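You operate a simulated robot arm through the tools that you are given. There is no shell and no other tool. Be economical: measure what you need, move in short steps, check, and stop when the job is done.

Carry out the task below with a simulated robot arm. There is one attempt and no reset: what you move stays moved.

Task
Take the glue stick with the red cap and put it on top of the yellow storage box.

Only the result counts: the job must be done as asked and must still hold three seconds after the hand-in. Knocking over, shifting, dropping, spilling or breaking anything else fails it. Lids that push on must go on centred and level and be pressed home; caps that screw on are set level and turned clockwise until they are tight.

Robot
A 7-joint arm with a two-finger parallel gripper, fixed in place. Base frame: the origin is at the foot of the arm, x ahead of it, y to its left, z up; the work surface is at about z = 0. Readings come in m, degrees, newtons and seconds.
With the tool pointing down near the work surface it reaches from about 0.24 to 0.62 m from the base axis. Its first joint turns from -66.0 to 66.0 degrees. Payload 2.6 kg.
The tool frame sits at the grasp point between the pads (the TCP): z along the fingers, y along the line on which they close. The tips reach 0.03 m beyond it. The gripper opens to 0.094 m. The fingers are 0.028 m wide and 0.01 m thick; the gripper's body (0.05 by 0.096 m) begins 0.055 m behind the TCP.
Orientation is told as [roll, pitch, yaw] about the base's x, y, z axes, in that order, counted from this pose: with the fingers straight down and closing along the base's y, the tool's x points along the base's -x, its y along +y and its z along -z.

Tools
- The arm moves only by the tool jog_arm. Its argument "moves" is a list that holds one entry, the list of rows, each a list of 5 numbers: the shift along the tool's x, y, z in m, then the turn about the tool's z in degrees, then the finger opening in m, from 0 to 0.094. In form: [[[tx, ty, tz, yaw, fingers], ...]]. A call has 1 to 10 rows; each row shifts and turns the commanded pose from where the row before left it, along the tool's axes as they then stand. Each row takes 0.2 s and may step no farther than 0.05 m and 8.6 degrees from the row before; otherwise, or with a gripper value out of range, the whole call is refused. A pose out of reach is approached as far as the arm can. The call stops where the force on the tool passes 40 N (or 10 N more than at its start, if that is more) or the arm is blocked; 0.2 s more then pass. Each finger travels about 0.072 m/s and halts on what it meets, pressing with about 43 N; the grip force reading is that of the motor and also rises with nothing between the fingers. The clock runs only during rows and for 0.2 s after the last one: add rows that do not move to give the fingers time. The reply holds the time, the measured pose of the TCP, the force on the tool along the base axes, the opening and the grip force, in the units named above and with some noise.
- Cameras (640 x 400 px; columns grow to the right, rows downward): "scene" is fixed at [0.0379, 0.4737, 0.5595]; the picture's right is [-0.44, -0.90, 0.00], its down [-0.59, 0.29, -0.76] and it looks along [0.68, -0.33, -0.65] (base axes); focal length 318 px, centre (320, 200). "wrist" rides on the gripper at [0.076, 0.014, -0.102] in the tool frame; the picture's right is [-0.18, 0.98, 0.00], its down [-0.75, -0.14, -0.64] and it looks along [-0.63, -0.12, 0.77] (tool axes); focal length 243 px, centre (320, 200). There is no depth. A picture from a camera that has moved, and an enlarged one, comes with that camera's place and axes in the base frame and with its lens. The place of the scene camera against the robot may be out by one fixed shift of up to 0.025 m in any direction.
- camera(camera): a new picture of that camera. No time passes.
- zoom(camera, box): a new picture of the part [left, top, right, bottom] of that camera's present view, enlarged. No time passes.
- finish_job(): hands the job in; it is judged then, once.

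Go step by step. Nothing tells you positions but the pictures and the camera data: compare them with the known pose of the tool, close in by small moves and look again before you grip or let go. The budget is 90 turns and 46 pictures, counting those below and the enlarged ones. Unless the task says otherwise, let go and move clear before handing in, and close with one line.

The tools are called after "Emit:" by a JSON object that holds its "op" and its "data". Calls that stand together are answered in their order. jog_arm: Moves the arm, as the interface text tells. Its arguments: {"type":"object","properties":{"moves":{"type":"array","items":{"type":"array","items":{"type":"array","items":{"type":"number"}}}}},"required":["moves"]} The other tools are called the same way: camera (camera) takes a picture; zoom (camera, box) takes an enlarged picture of a part of a camera's view; finish_job () hands the job in.

At the start:

```text
t: 0.0
tcp_pos: [0.3741, 0.2039, 0.331]
tool_rot: [0.0, 0.0, 0.0]
ft_force: [-1.2, 0.3, -0.3]
finger_gap: 0.0939
grasp_force: 0.1
```

scene: 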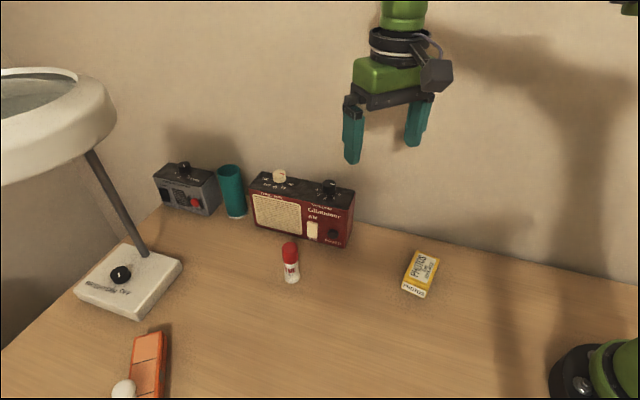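
wrist: 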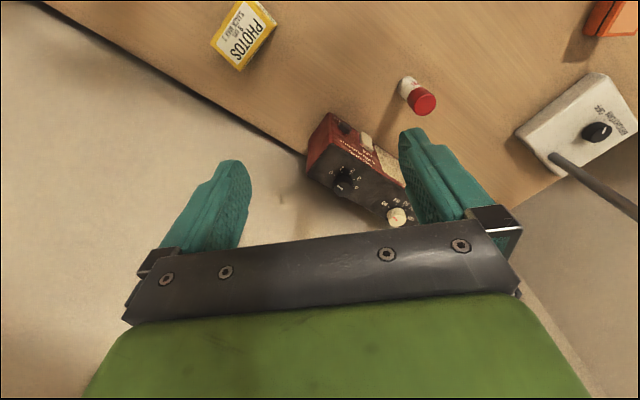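

The glue stick stands upright at roughly (0.43, 0.335), and the yellow PHOTOS box is further right. I'll zoom in on both to measure them.

Emit:
{"op": "zoom", "data": {"camera": "wrist", "box": [180, 0, 500, 200]}}

Emit:
{"op": "zoom", "data": {"camera": "scene", "box": [240, 160, 480, 310]}}

```text
2.00 times, centred on (340, 100) of wrist
camera zoom: at [0.298, 0.2175, 0.4324], right [0.18, 0.98, 0.0], down [0.75, -0.14, 0.64], along [0.63, -0.12, -0.77], focal length 485 px, centre (280, 400)
```

zoom: 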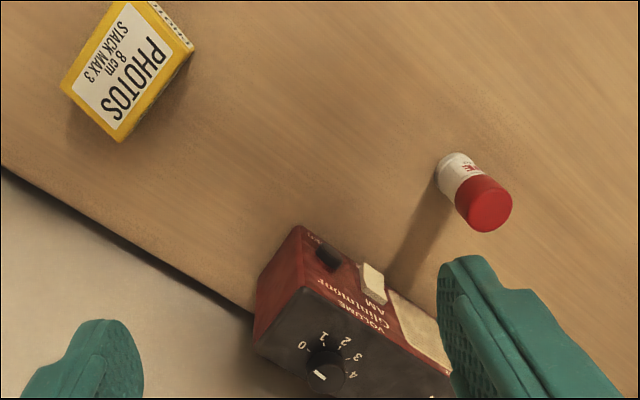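

```text
2.67 times, centred on (360, 235) of scene
camera zoom: at [0.0379, 0.4737, 0.5595], right [-0.44, -0.9, 0.0], down [-0.59, 0.29, -0.76], along [0.68, -0.33, -0.65], focal length 847 px, centre (213, 107)
```

zoom: 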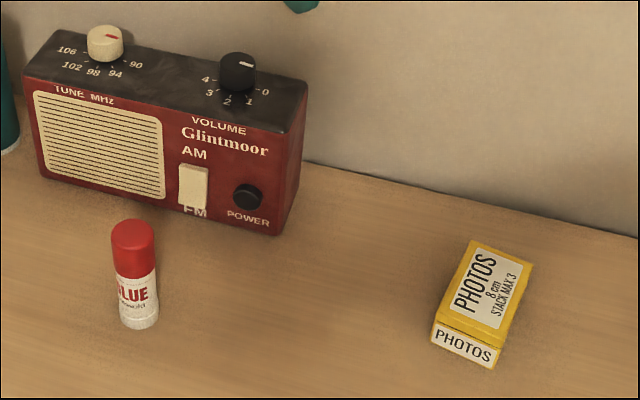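

The stick is about 9 cm tall, clear of the radio, and the box is near (0.32, 0.10) and about 2 cm high. I'll move above the stick at a safe height and look again.

Emit:
{"op": "jog_arm", "data": {"moves": [[[-0.015, 0.033, 0, 0, 0.094], [-0.015, 0.033, 0, 0, 0.094], [-0.015, 0.033, 0, 0, 0.094], [-0.014, 0.032, 0, 0, 0.094], [0, 0, 0.04, 0, 0.094], [0, 0, 0.04, 0, 0.094], [0, 0, 0.03, 0, 0.094], [0, 0, 0, 0, 0.094], [0, 0, 0, 0, 0.094]]]}}

Emit:
{"op": "camera", "data": {"camera": "wrist"}}

Emit:
{"op": "camera", "data": {"camera": "scene"}}

```text
t: 2.0
tcp_pos: [0.4298, 0.323, 0.2198]
tool_rot: [0.0, 0.1, -0.1]
ft_force: [0.0, -0.3, 0.6]
finger_gap: 0.0941
grasp_force: 0.0
out of reach, approached as far as the arm can: row 4
```

```text
41 pictures are left
camera wrist: at [0.3526, 0.3362, 0.3212], right [0.18, 0.98, 0.0], down [0.75, -0.14, 0.64], along [0.63, -0.12, -0.77], focal length 243 px, centre (320, 200)
```

wrist: 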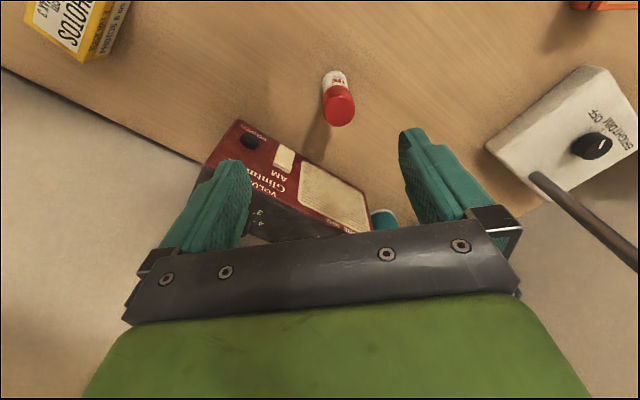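

```text
40 pictures are left
```

scene: 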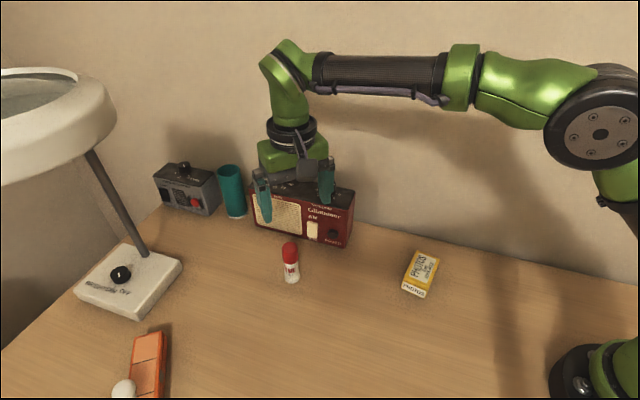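

The stick's axis works out to about (0.436, 0.340), with its top near z = 0.09–0.10. I'll centre over it and descend part way.

Emit:
{"op": "jog_arm", "data": {"moves": [[[-0.006, 0.0165, 0, 0, 0.094], [0, 0, 0.03, 0, 0.094], [0, 0, 0.03, 0, 0.094], [0, 0, 0, 0, 0.094]]]}}

Emit:
{"op": "camera", "data": {"camera": "wrist"}}

Emit:
{"op": "zoom", "data": {"camera": "scene", "box": [200, 120, 440, 300]}}

```text
t: 3.0
tcp_pos: [0.4349, 0.339, 0.161]
tool_rot: [0.0, 0.0, 0.0]
ft_force: [-0.2, -0.2, -0.4]
finger_gap: 0.0938
grasp_force: 0.0
```

```text
39 pictures are left
camera wrist: at [0.3575, 0.3533, 0.2626], right [0.18, 0.98, 0.0], down [0.75, -0.14, 0.64], along [0.63, -0.12, -0.77], focal length 243 px, centre (320, 200)
```

wrist: 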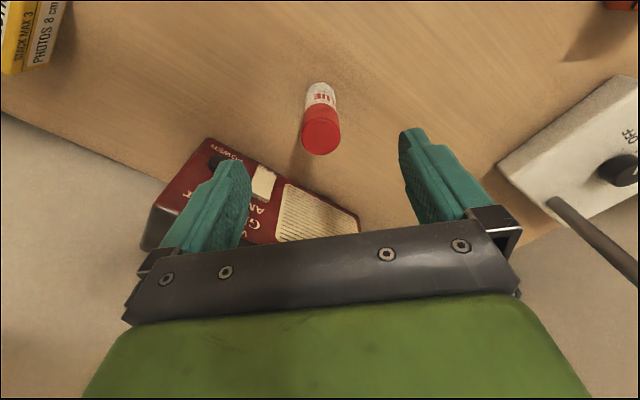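

```text
2.22 times, centred on (320, 210) of scene
camera zoom: at [0.0379, 0.4737, 0.5595], right [-0.44, -0.9, 0.0], down [-0.59, 0.29, -0.76], along [0.68, -0.33, -0.65], focal length 706 px, centre (320, 178)
```

zoom: 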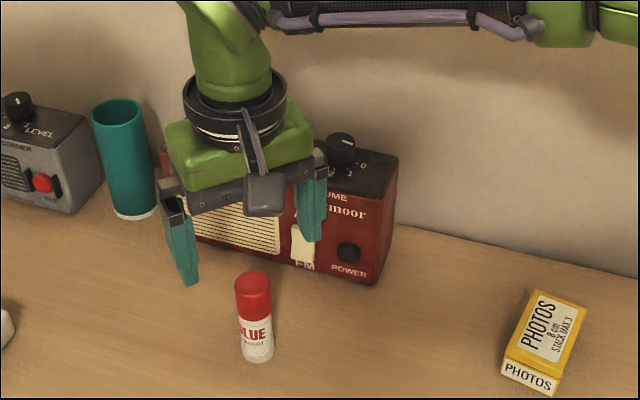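

The estimate holds: axis about (0.4365, 0.340) and height about 0.095. I'll descend to z ≈ 0.06.

Emit:
{"op": "jog_arm", "data": {"moves": [[[-0.0015, 0, 0.02, 0, 0.094], [0, 0, 0.02, 0, 0.094], [0, 0, 0.02, 0, 0.094], [0, 0, 0.02, 0, 0.094], [0, 0, 0.02, 0, 0.094], [0, 0, 0, 0, 0.094]]]}}

Emit:
{"op": "camera", "data": {"camera": "wrist"}}

Emit:
{"op": "zoom", "data": {"camera": "scene", "box": [200, 120, 440, 300]}}

```text
t: 4.4
tcp_pos: [0.4356, 0.3406, 0.0589]
tool_rot: [0.0, 0.0, 0.0]
ft_force: [-0.9, 0.1, -0.3]
finger_gap: 0.0942
grasp_force: 0.0
```

```text
37 pictures are left
camera wrist: at [0.3589, 0.3543, 0.1614], right [0.18, 0.98, 0.0], down [0.75, -0.14, 0.64], along [0.63, -0.12, -0.77], focal length 243 px, centre (320, 200)
```

wrist: 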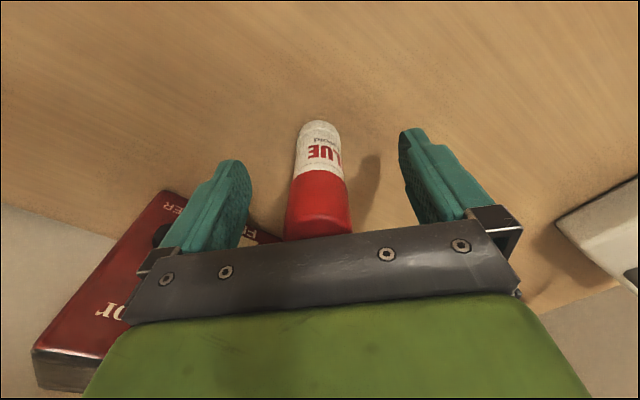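

```text
2.22 times, centred on (320, 210) of scene
camera zoom: at [0.0379, 0.4737, 0.5595], right [-0.44, -0.9, 0.0], down [-0.59, 0.29, -0.76], along [0.68, -0.33, -0.65], focal length 706 px, centre (320, 178)
```

zoom: 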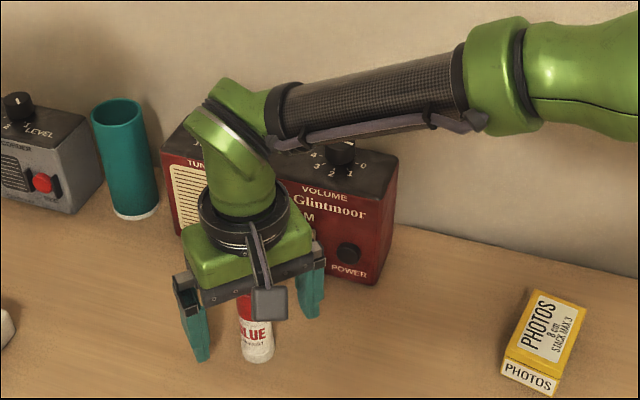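

The stick is centred between the fingers. Now I'll close on it.

Emit:
{"op": "jog_arm", "data": {"moves": [[[-0.001, 0, 0, 0, 0.06], [0, 0, 0, 0, 0.04], [0, 0, 0, 0, 0.02], [0, 0, 0, 0, 0.01], [0, 0, 0, 0, 0.01], [0, 0, 0, 0, 0.01]]]}}

```text
t: 5.8
tcp_pos: [0.4369, 0.3419, 0.06]
tool_rot: [0.0, 0.0, -0.1]
ft_force: [0.0, 0.9, -0.2]
finger_gap: 0.0297
grasp_force: 42.8
```

The grip is firm at 30 mm width. I'll lift, then move toward the box and stop short of it for a clear view.

Emit:
{"op": "jog_arm", "data": {"moves": [[[0, 0, -0.02, 0, 0.01], [0, 0, -0.04, 0, 0.01], [0, 0, -0.04, 0, 0.01], [0, 0, -0.04, 0, 0.01], [0.025, -0.03, 0, 0, 0.01], [0.025, -0.03, 0, 0, 0.01], [0.025, -0.03, 0, 0, 0.01], [0.015, -0.035, 0, 0, 0.01], [0.015, -0.035, 0, 0, 0.01], [0, 0, 0, 0, 0.01]]]}}

Emit:
{"op": "camera", "data": {"camera": "wrist"}}

Emit:
{"op": "camera", "data": {"camera": "scene"}}

```text
t: 8.0
tcp_pos: [0.334, 0.1833, 0.2025]
tool_rot: [0.1, 0.0, 0.0]
ft_force: [0.2, 0.4, -0.3]
finger_gap: 0.0298
grasp_force: 42.9
```

```text
35 pictures are left
camera wrist: at [0.2563, 0.1965, 0.3032], right [0.18, 0.98, 0.0], down [0.75, -0.14, 0.64], along [0.63, -0.12, -0.77], focal length 243 px, centre (320, 200)
```

wrist: 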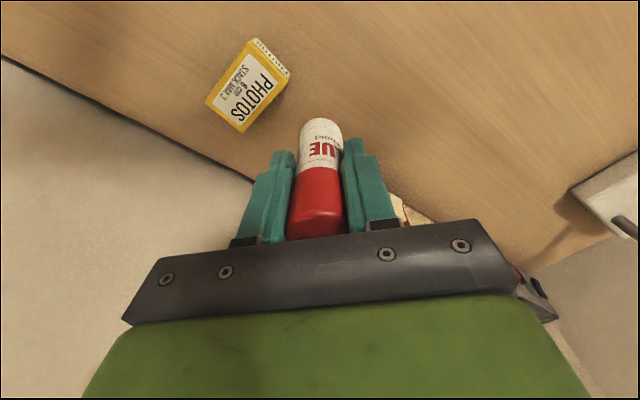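

```text
34 pictures are left
```

scene: 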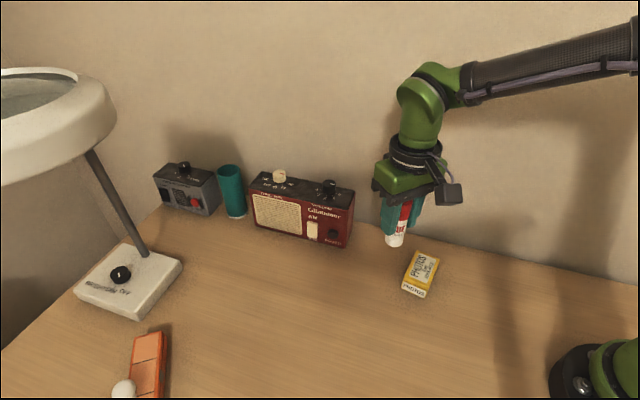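

Emit:
{"op": "zoom", "data": {"camera": "wrist", "box": [180, 20, 340, 120]}}

Emit:
{"op": "zoom", "data": {"camera": "scene", "box": [360, 220, 488, 300]}}

```text
4.00 times, centred on (260, 70) of wrist
camera zoom: at [0.2563, 0.1965, 0.3032], right [0.18, 0.98, 0.0], down [0.75, -0.14, 0.64], along [0.63, -0.12, -0.77], focal length 970 px, centre (560, 720)
```

zoom: 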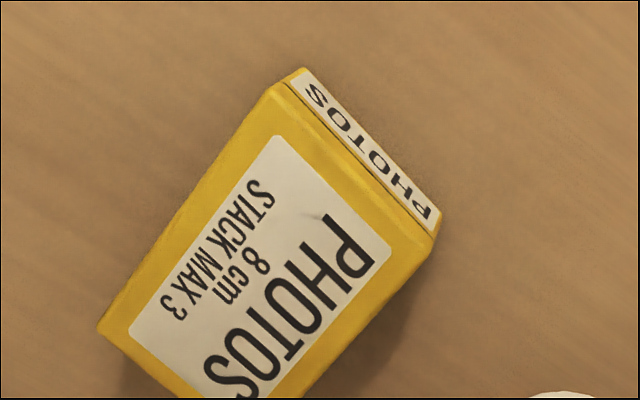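

```text
5.00 times, centred on (424, 260) of scene
camera zoom: at [0.0379, 0.4736, 0.5595], right [-0.44, -0.9, 0.0], down [-0.59, 0.29, -0.76], along [0.68, -0.33, -0.65], focal length 1589 px, centre (-200, -100)
```

zoom: 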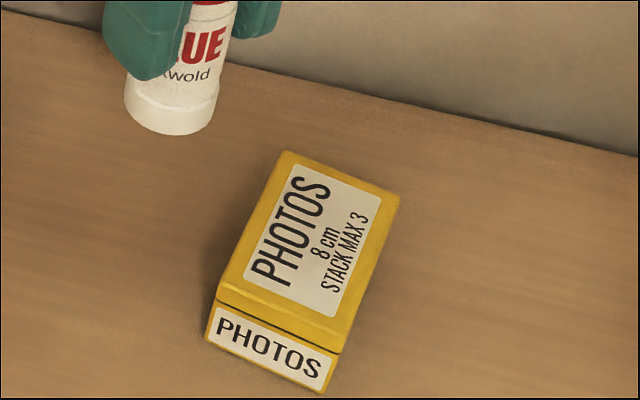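

The box top measures about 48 × 83 mm, centred near (0.319, 0.103) at z ≈ 0.028. I'll move over it and descend to about 1 cm above.

Emit:
{"op": "jog_arm", "data": {"moves": [[[0.005, -0.027, 0, 0, 0.01], [0.005, -0.027, 0, 0, 0.01], [0.005, -0.0263, 0, 0, 0.01], [0, 0, 0.03, 0, 0.01], [0, 0, 0.03, 0, 0.01], [0, 0, 0.025, 0, 0.01], [0, 0, 0.014, 0, 0.01], [0, 0, 0, 0, 0.01]]]}}

Emit:
{"op": "camera", "data": {"camera": "wrist"}}

Emit:
{"op": "zoom", "data": {"camera": "scene", "box": [360, 220, 488, 300]}}

```text
t: 9.8
tcp_pos: [0.3172, 0.1009, 0.1009]
tool_rot: [0.0, 0.0, 0.0]
ft_force: [-0.5, 0.6, -1.1]
finger_gap: 0.0294
grasp_force: 43.6
```

```text
31 pictures are left
camera wrist: at [0.2396, 0.1151, 0.2026], right [0.18, 0.98, 0.0], down [0.75, -0.14, 0.64], along [0.63, -0.12, -0.77], focal length 243 px, centre (320, 200)
```

wrist: 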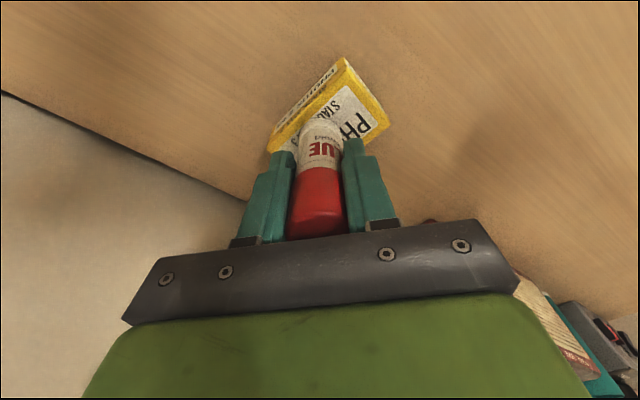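

```text
5.00 times, centred on (424, 260) of scene
camera zoom: at [0.0379, 0.4737, 0.5595], right [-0.44, -0.9, 0.0], down [-0.59, 0.29, -0.76], along [0.68, -0.33, -0.65], focal length 1589 px, centre (-200, -100)
```

zoom: 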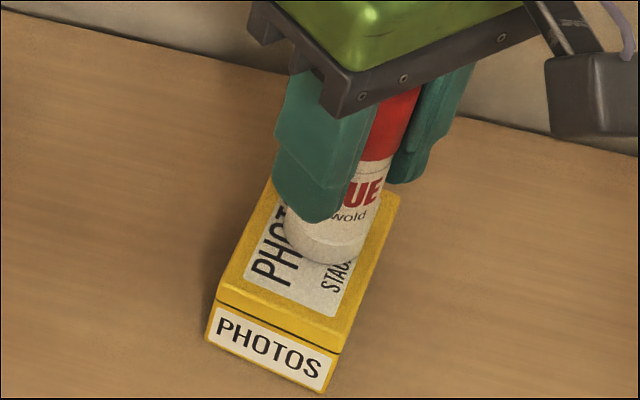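

The stick is over the box, slightly to the robot's side of centre. I'll nudge it a few mm and lower it gently to near contact.

Emit:
{"op": "jog_arm", "data": {"moves": [[[-0.004, 0.002, 0, 0, 0.01], [0, 0, 0.005, 0, 0.01], [0, 0, 0.004, 0, 0.01], [0, 0, 0, 0, 0.01]]]}}

Emit:
{"op": "zoom", "data": {"camera": "scene", "box": [360, 220, 488, 300]}}

Emit:
{"op": "zoom", "data": {"camera": "wrist", "box": [240, 40, 400, 140]}}

```text
t: 10.8
tcp_pos: [0.3237, 0.1042, 0.0948]
tool_rot: [0.2, -0.5, 0.1]
ft_force: [3.9, -0.4, 34.2]
finger_gap: 0.0296
grasp_force: 43.0
```

```text
5.00 times, centred on (424, 260) of scene
camera zoom: at [0.0378, 0.4736, 0.5595], right [-0.44, -0.9, 0.0], down [-0.59, 0.29, -0.76], along [0.68, -0.33, -0.65], focal length 1589 px, centre (-200, -100)
```

zoom: 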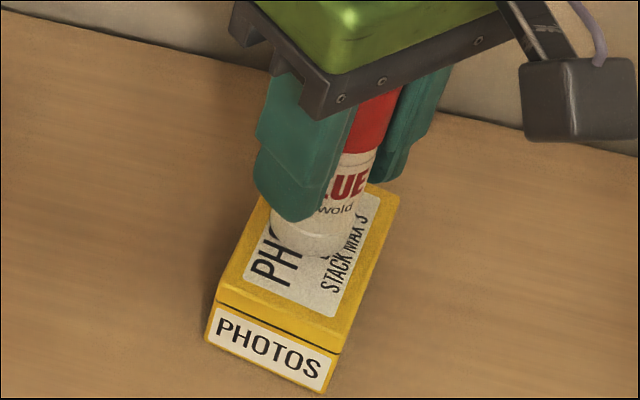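

```text
4.00 times, centred on (320, 90) of wrist
camera zoom: at [0.2456, 0.1165, 0.1956], right [0.18, 0.98, 0.0], down [0.75, -0.14, 0.65], along [0.64, -0.12, -0.76], focal length 970 px, centre (320, 640)
```

zoom: 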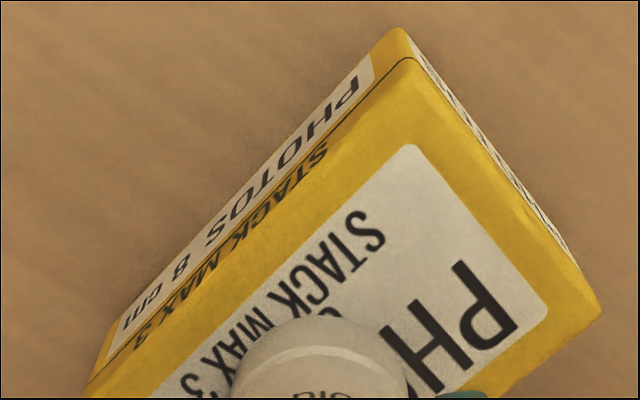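

The stick touched down early at 34 N, so the box is about 34 mm high. The box hasn't shifted and the base is fully on it, so I'll ease the pressure off before releasing.

Emit:
{"op": "jog_arm", "data": {"moves": [[[0, 0, -0.0015, 0, 0.01], [0, 0, 0, 0, 0.01]]]}}

```text
t: 11.4
tcp_pos: [0.3224, 0.1033, 0.0948]
tool_rot: [0.0, -0.1, 0.0]
ft_force: [7.4, 1.0, 17.8]
finger_gap: 0.0296
grasp_force: 42.8
```

Emit:
{"op": "jog_arm", "data": {"moves": [[[0, 0, -0.001, 0, 0.01], [0, 0, 0, 0, 0.01]]]}}

Emit:
{"op": "zoom", "data": {"camera": "scene", "box": [360, 220, 488, 300]}}

```text
t: 12.0
tcp_pos: [0.3209, 0.1035, 0.0946]
tool_rot: [-0.1, 0.0, 0.1]
ft_force: [3.0, 1.5, 10.9]
finger_gap: 0.0296
grasp_force: 43.0
```

```text
5.00 times, centred on (424, 260) of scene
camera zoom: at [0.0378, 0.4737, 0.5595], right [-0.44, -0.9, 0.0], down [-0.59, 0.29, -0.76], along [0.68, -0.33, -0.65], focal length 1589 px, centre (-200, -100)
```

zoom: 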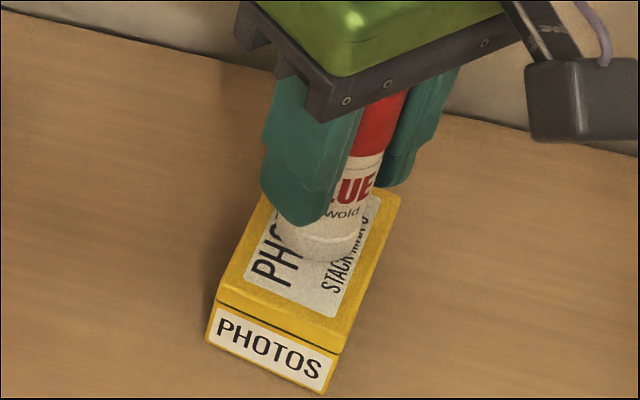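

It is well centred. I'll relieve a little more force and then open the fingers.

Emit:
{"op": "jog_arm", "data": {"moves": [[[0, 0, -0.0007, 0, 0.01], [0, 0, 0, 0, 0.01], [0, 0, 0, 0, 0.032], [0, 0, 0, 0, 0.04], [0, 0, 0, 0, 0.06], [0, 0, 0, 0, 0.08], [0, 0, 0, 0, 0.08]]]}}

Emit:
{"op": "zoom", "data": {"camera": "scene", "box": [360, 220, 488, 300]}}

Emit:
{"op": "camera", "data": {"camera": "wrist"}}

```text
t: 13.6
tcp_pos: [0.3209, 0.1032, 0.0966]
tool_rot: [0.0, 0.0, 0.0]
ft_force: [-0.4, -0.5, -0.2]
finger_gap: 0.08
grasp_force: 0.1
```

```text
5.00 times, centred on (424, 260) of scene
camera zoom: at [0.0379, 0.4737, 0.5595], right [-0.44, -0.9, 0.0], down [-0.59, 0.29, -0.76], along [0.68, -0.33, -0.65], focal length 1589 px, centre (-200, -100)
```

zoom: 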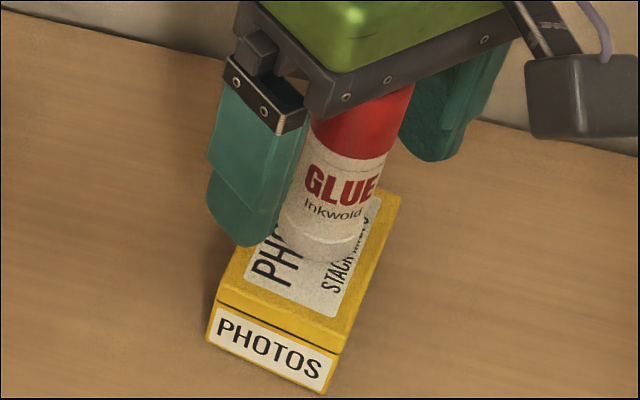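

```text
25 pictures are left
camera wrist: at [0.2446, 0.116, 0.1976], right [0.18, 0.98, 0.0], down [0.75, -0.14, 0.64], along [0.63, -0.12, -0.77], focal length 243 px, centre (320, 200)
```

wrist: 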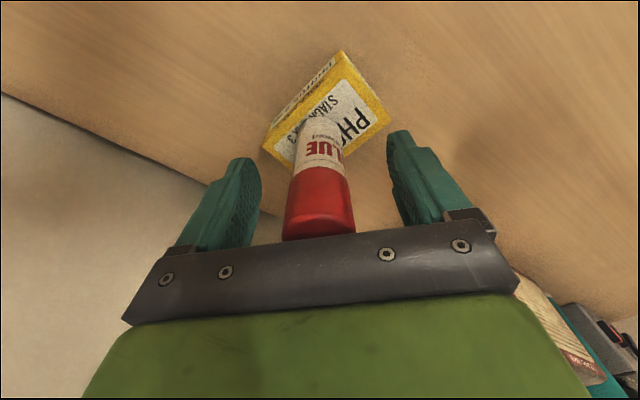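

The stick stands free and upright on the box. I'll retreat straight up.

Emit:
{"op": "jog_arm", "data": {"moves": [[[0, 0, -0.02, 0, 0.08], [0, 0, -0.03, 0, 0.08], [0, 0, -0.04, 0, 0.08], [0, 0, -0.04, 0, 0.08], [0, 0, -0.03, 0, 0.08], [0, 0, 0, 0, 0.08]]]}}

Emit:
{"op": "camera", "data": {"camera": "scene"}}

```text
t: 15.0
tcp_pos: [0.3205, 0.1016, 0.2572]
tool_rot: [0.0, 0.0, -0.1]
ft_force: [-0.1, 0.2, -0.4]
finger_gap: 0.0797
grasp_force: 0.1
```

```text
24 pictures are left
```

scene: 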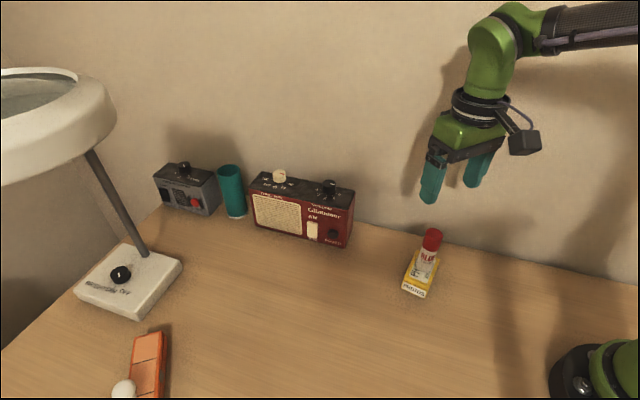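

The glue stick stands upright on the yellow box, nothing else has moved, and the arm is clear. I'm handing in.

Emit:
{"op": "finish_job", "data": {}}

```text
The job is handed in.
```

The red-capped glue stick is standing upright on top of the yellow storage box, with the gripper released and clear.
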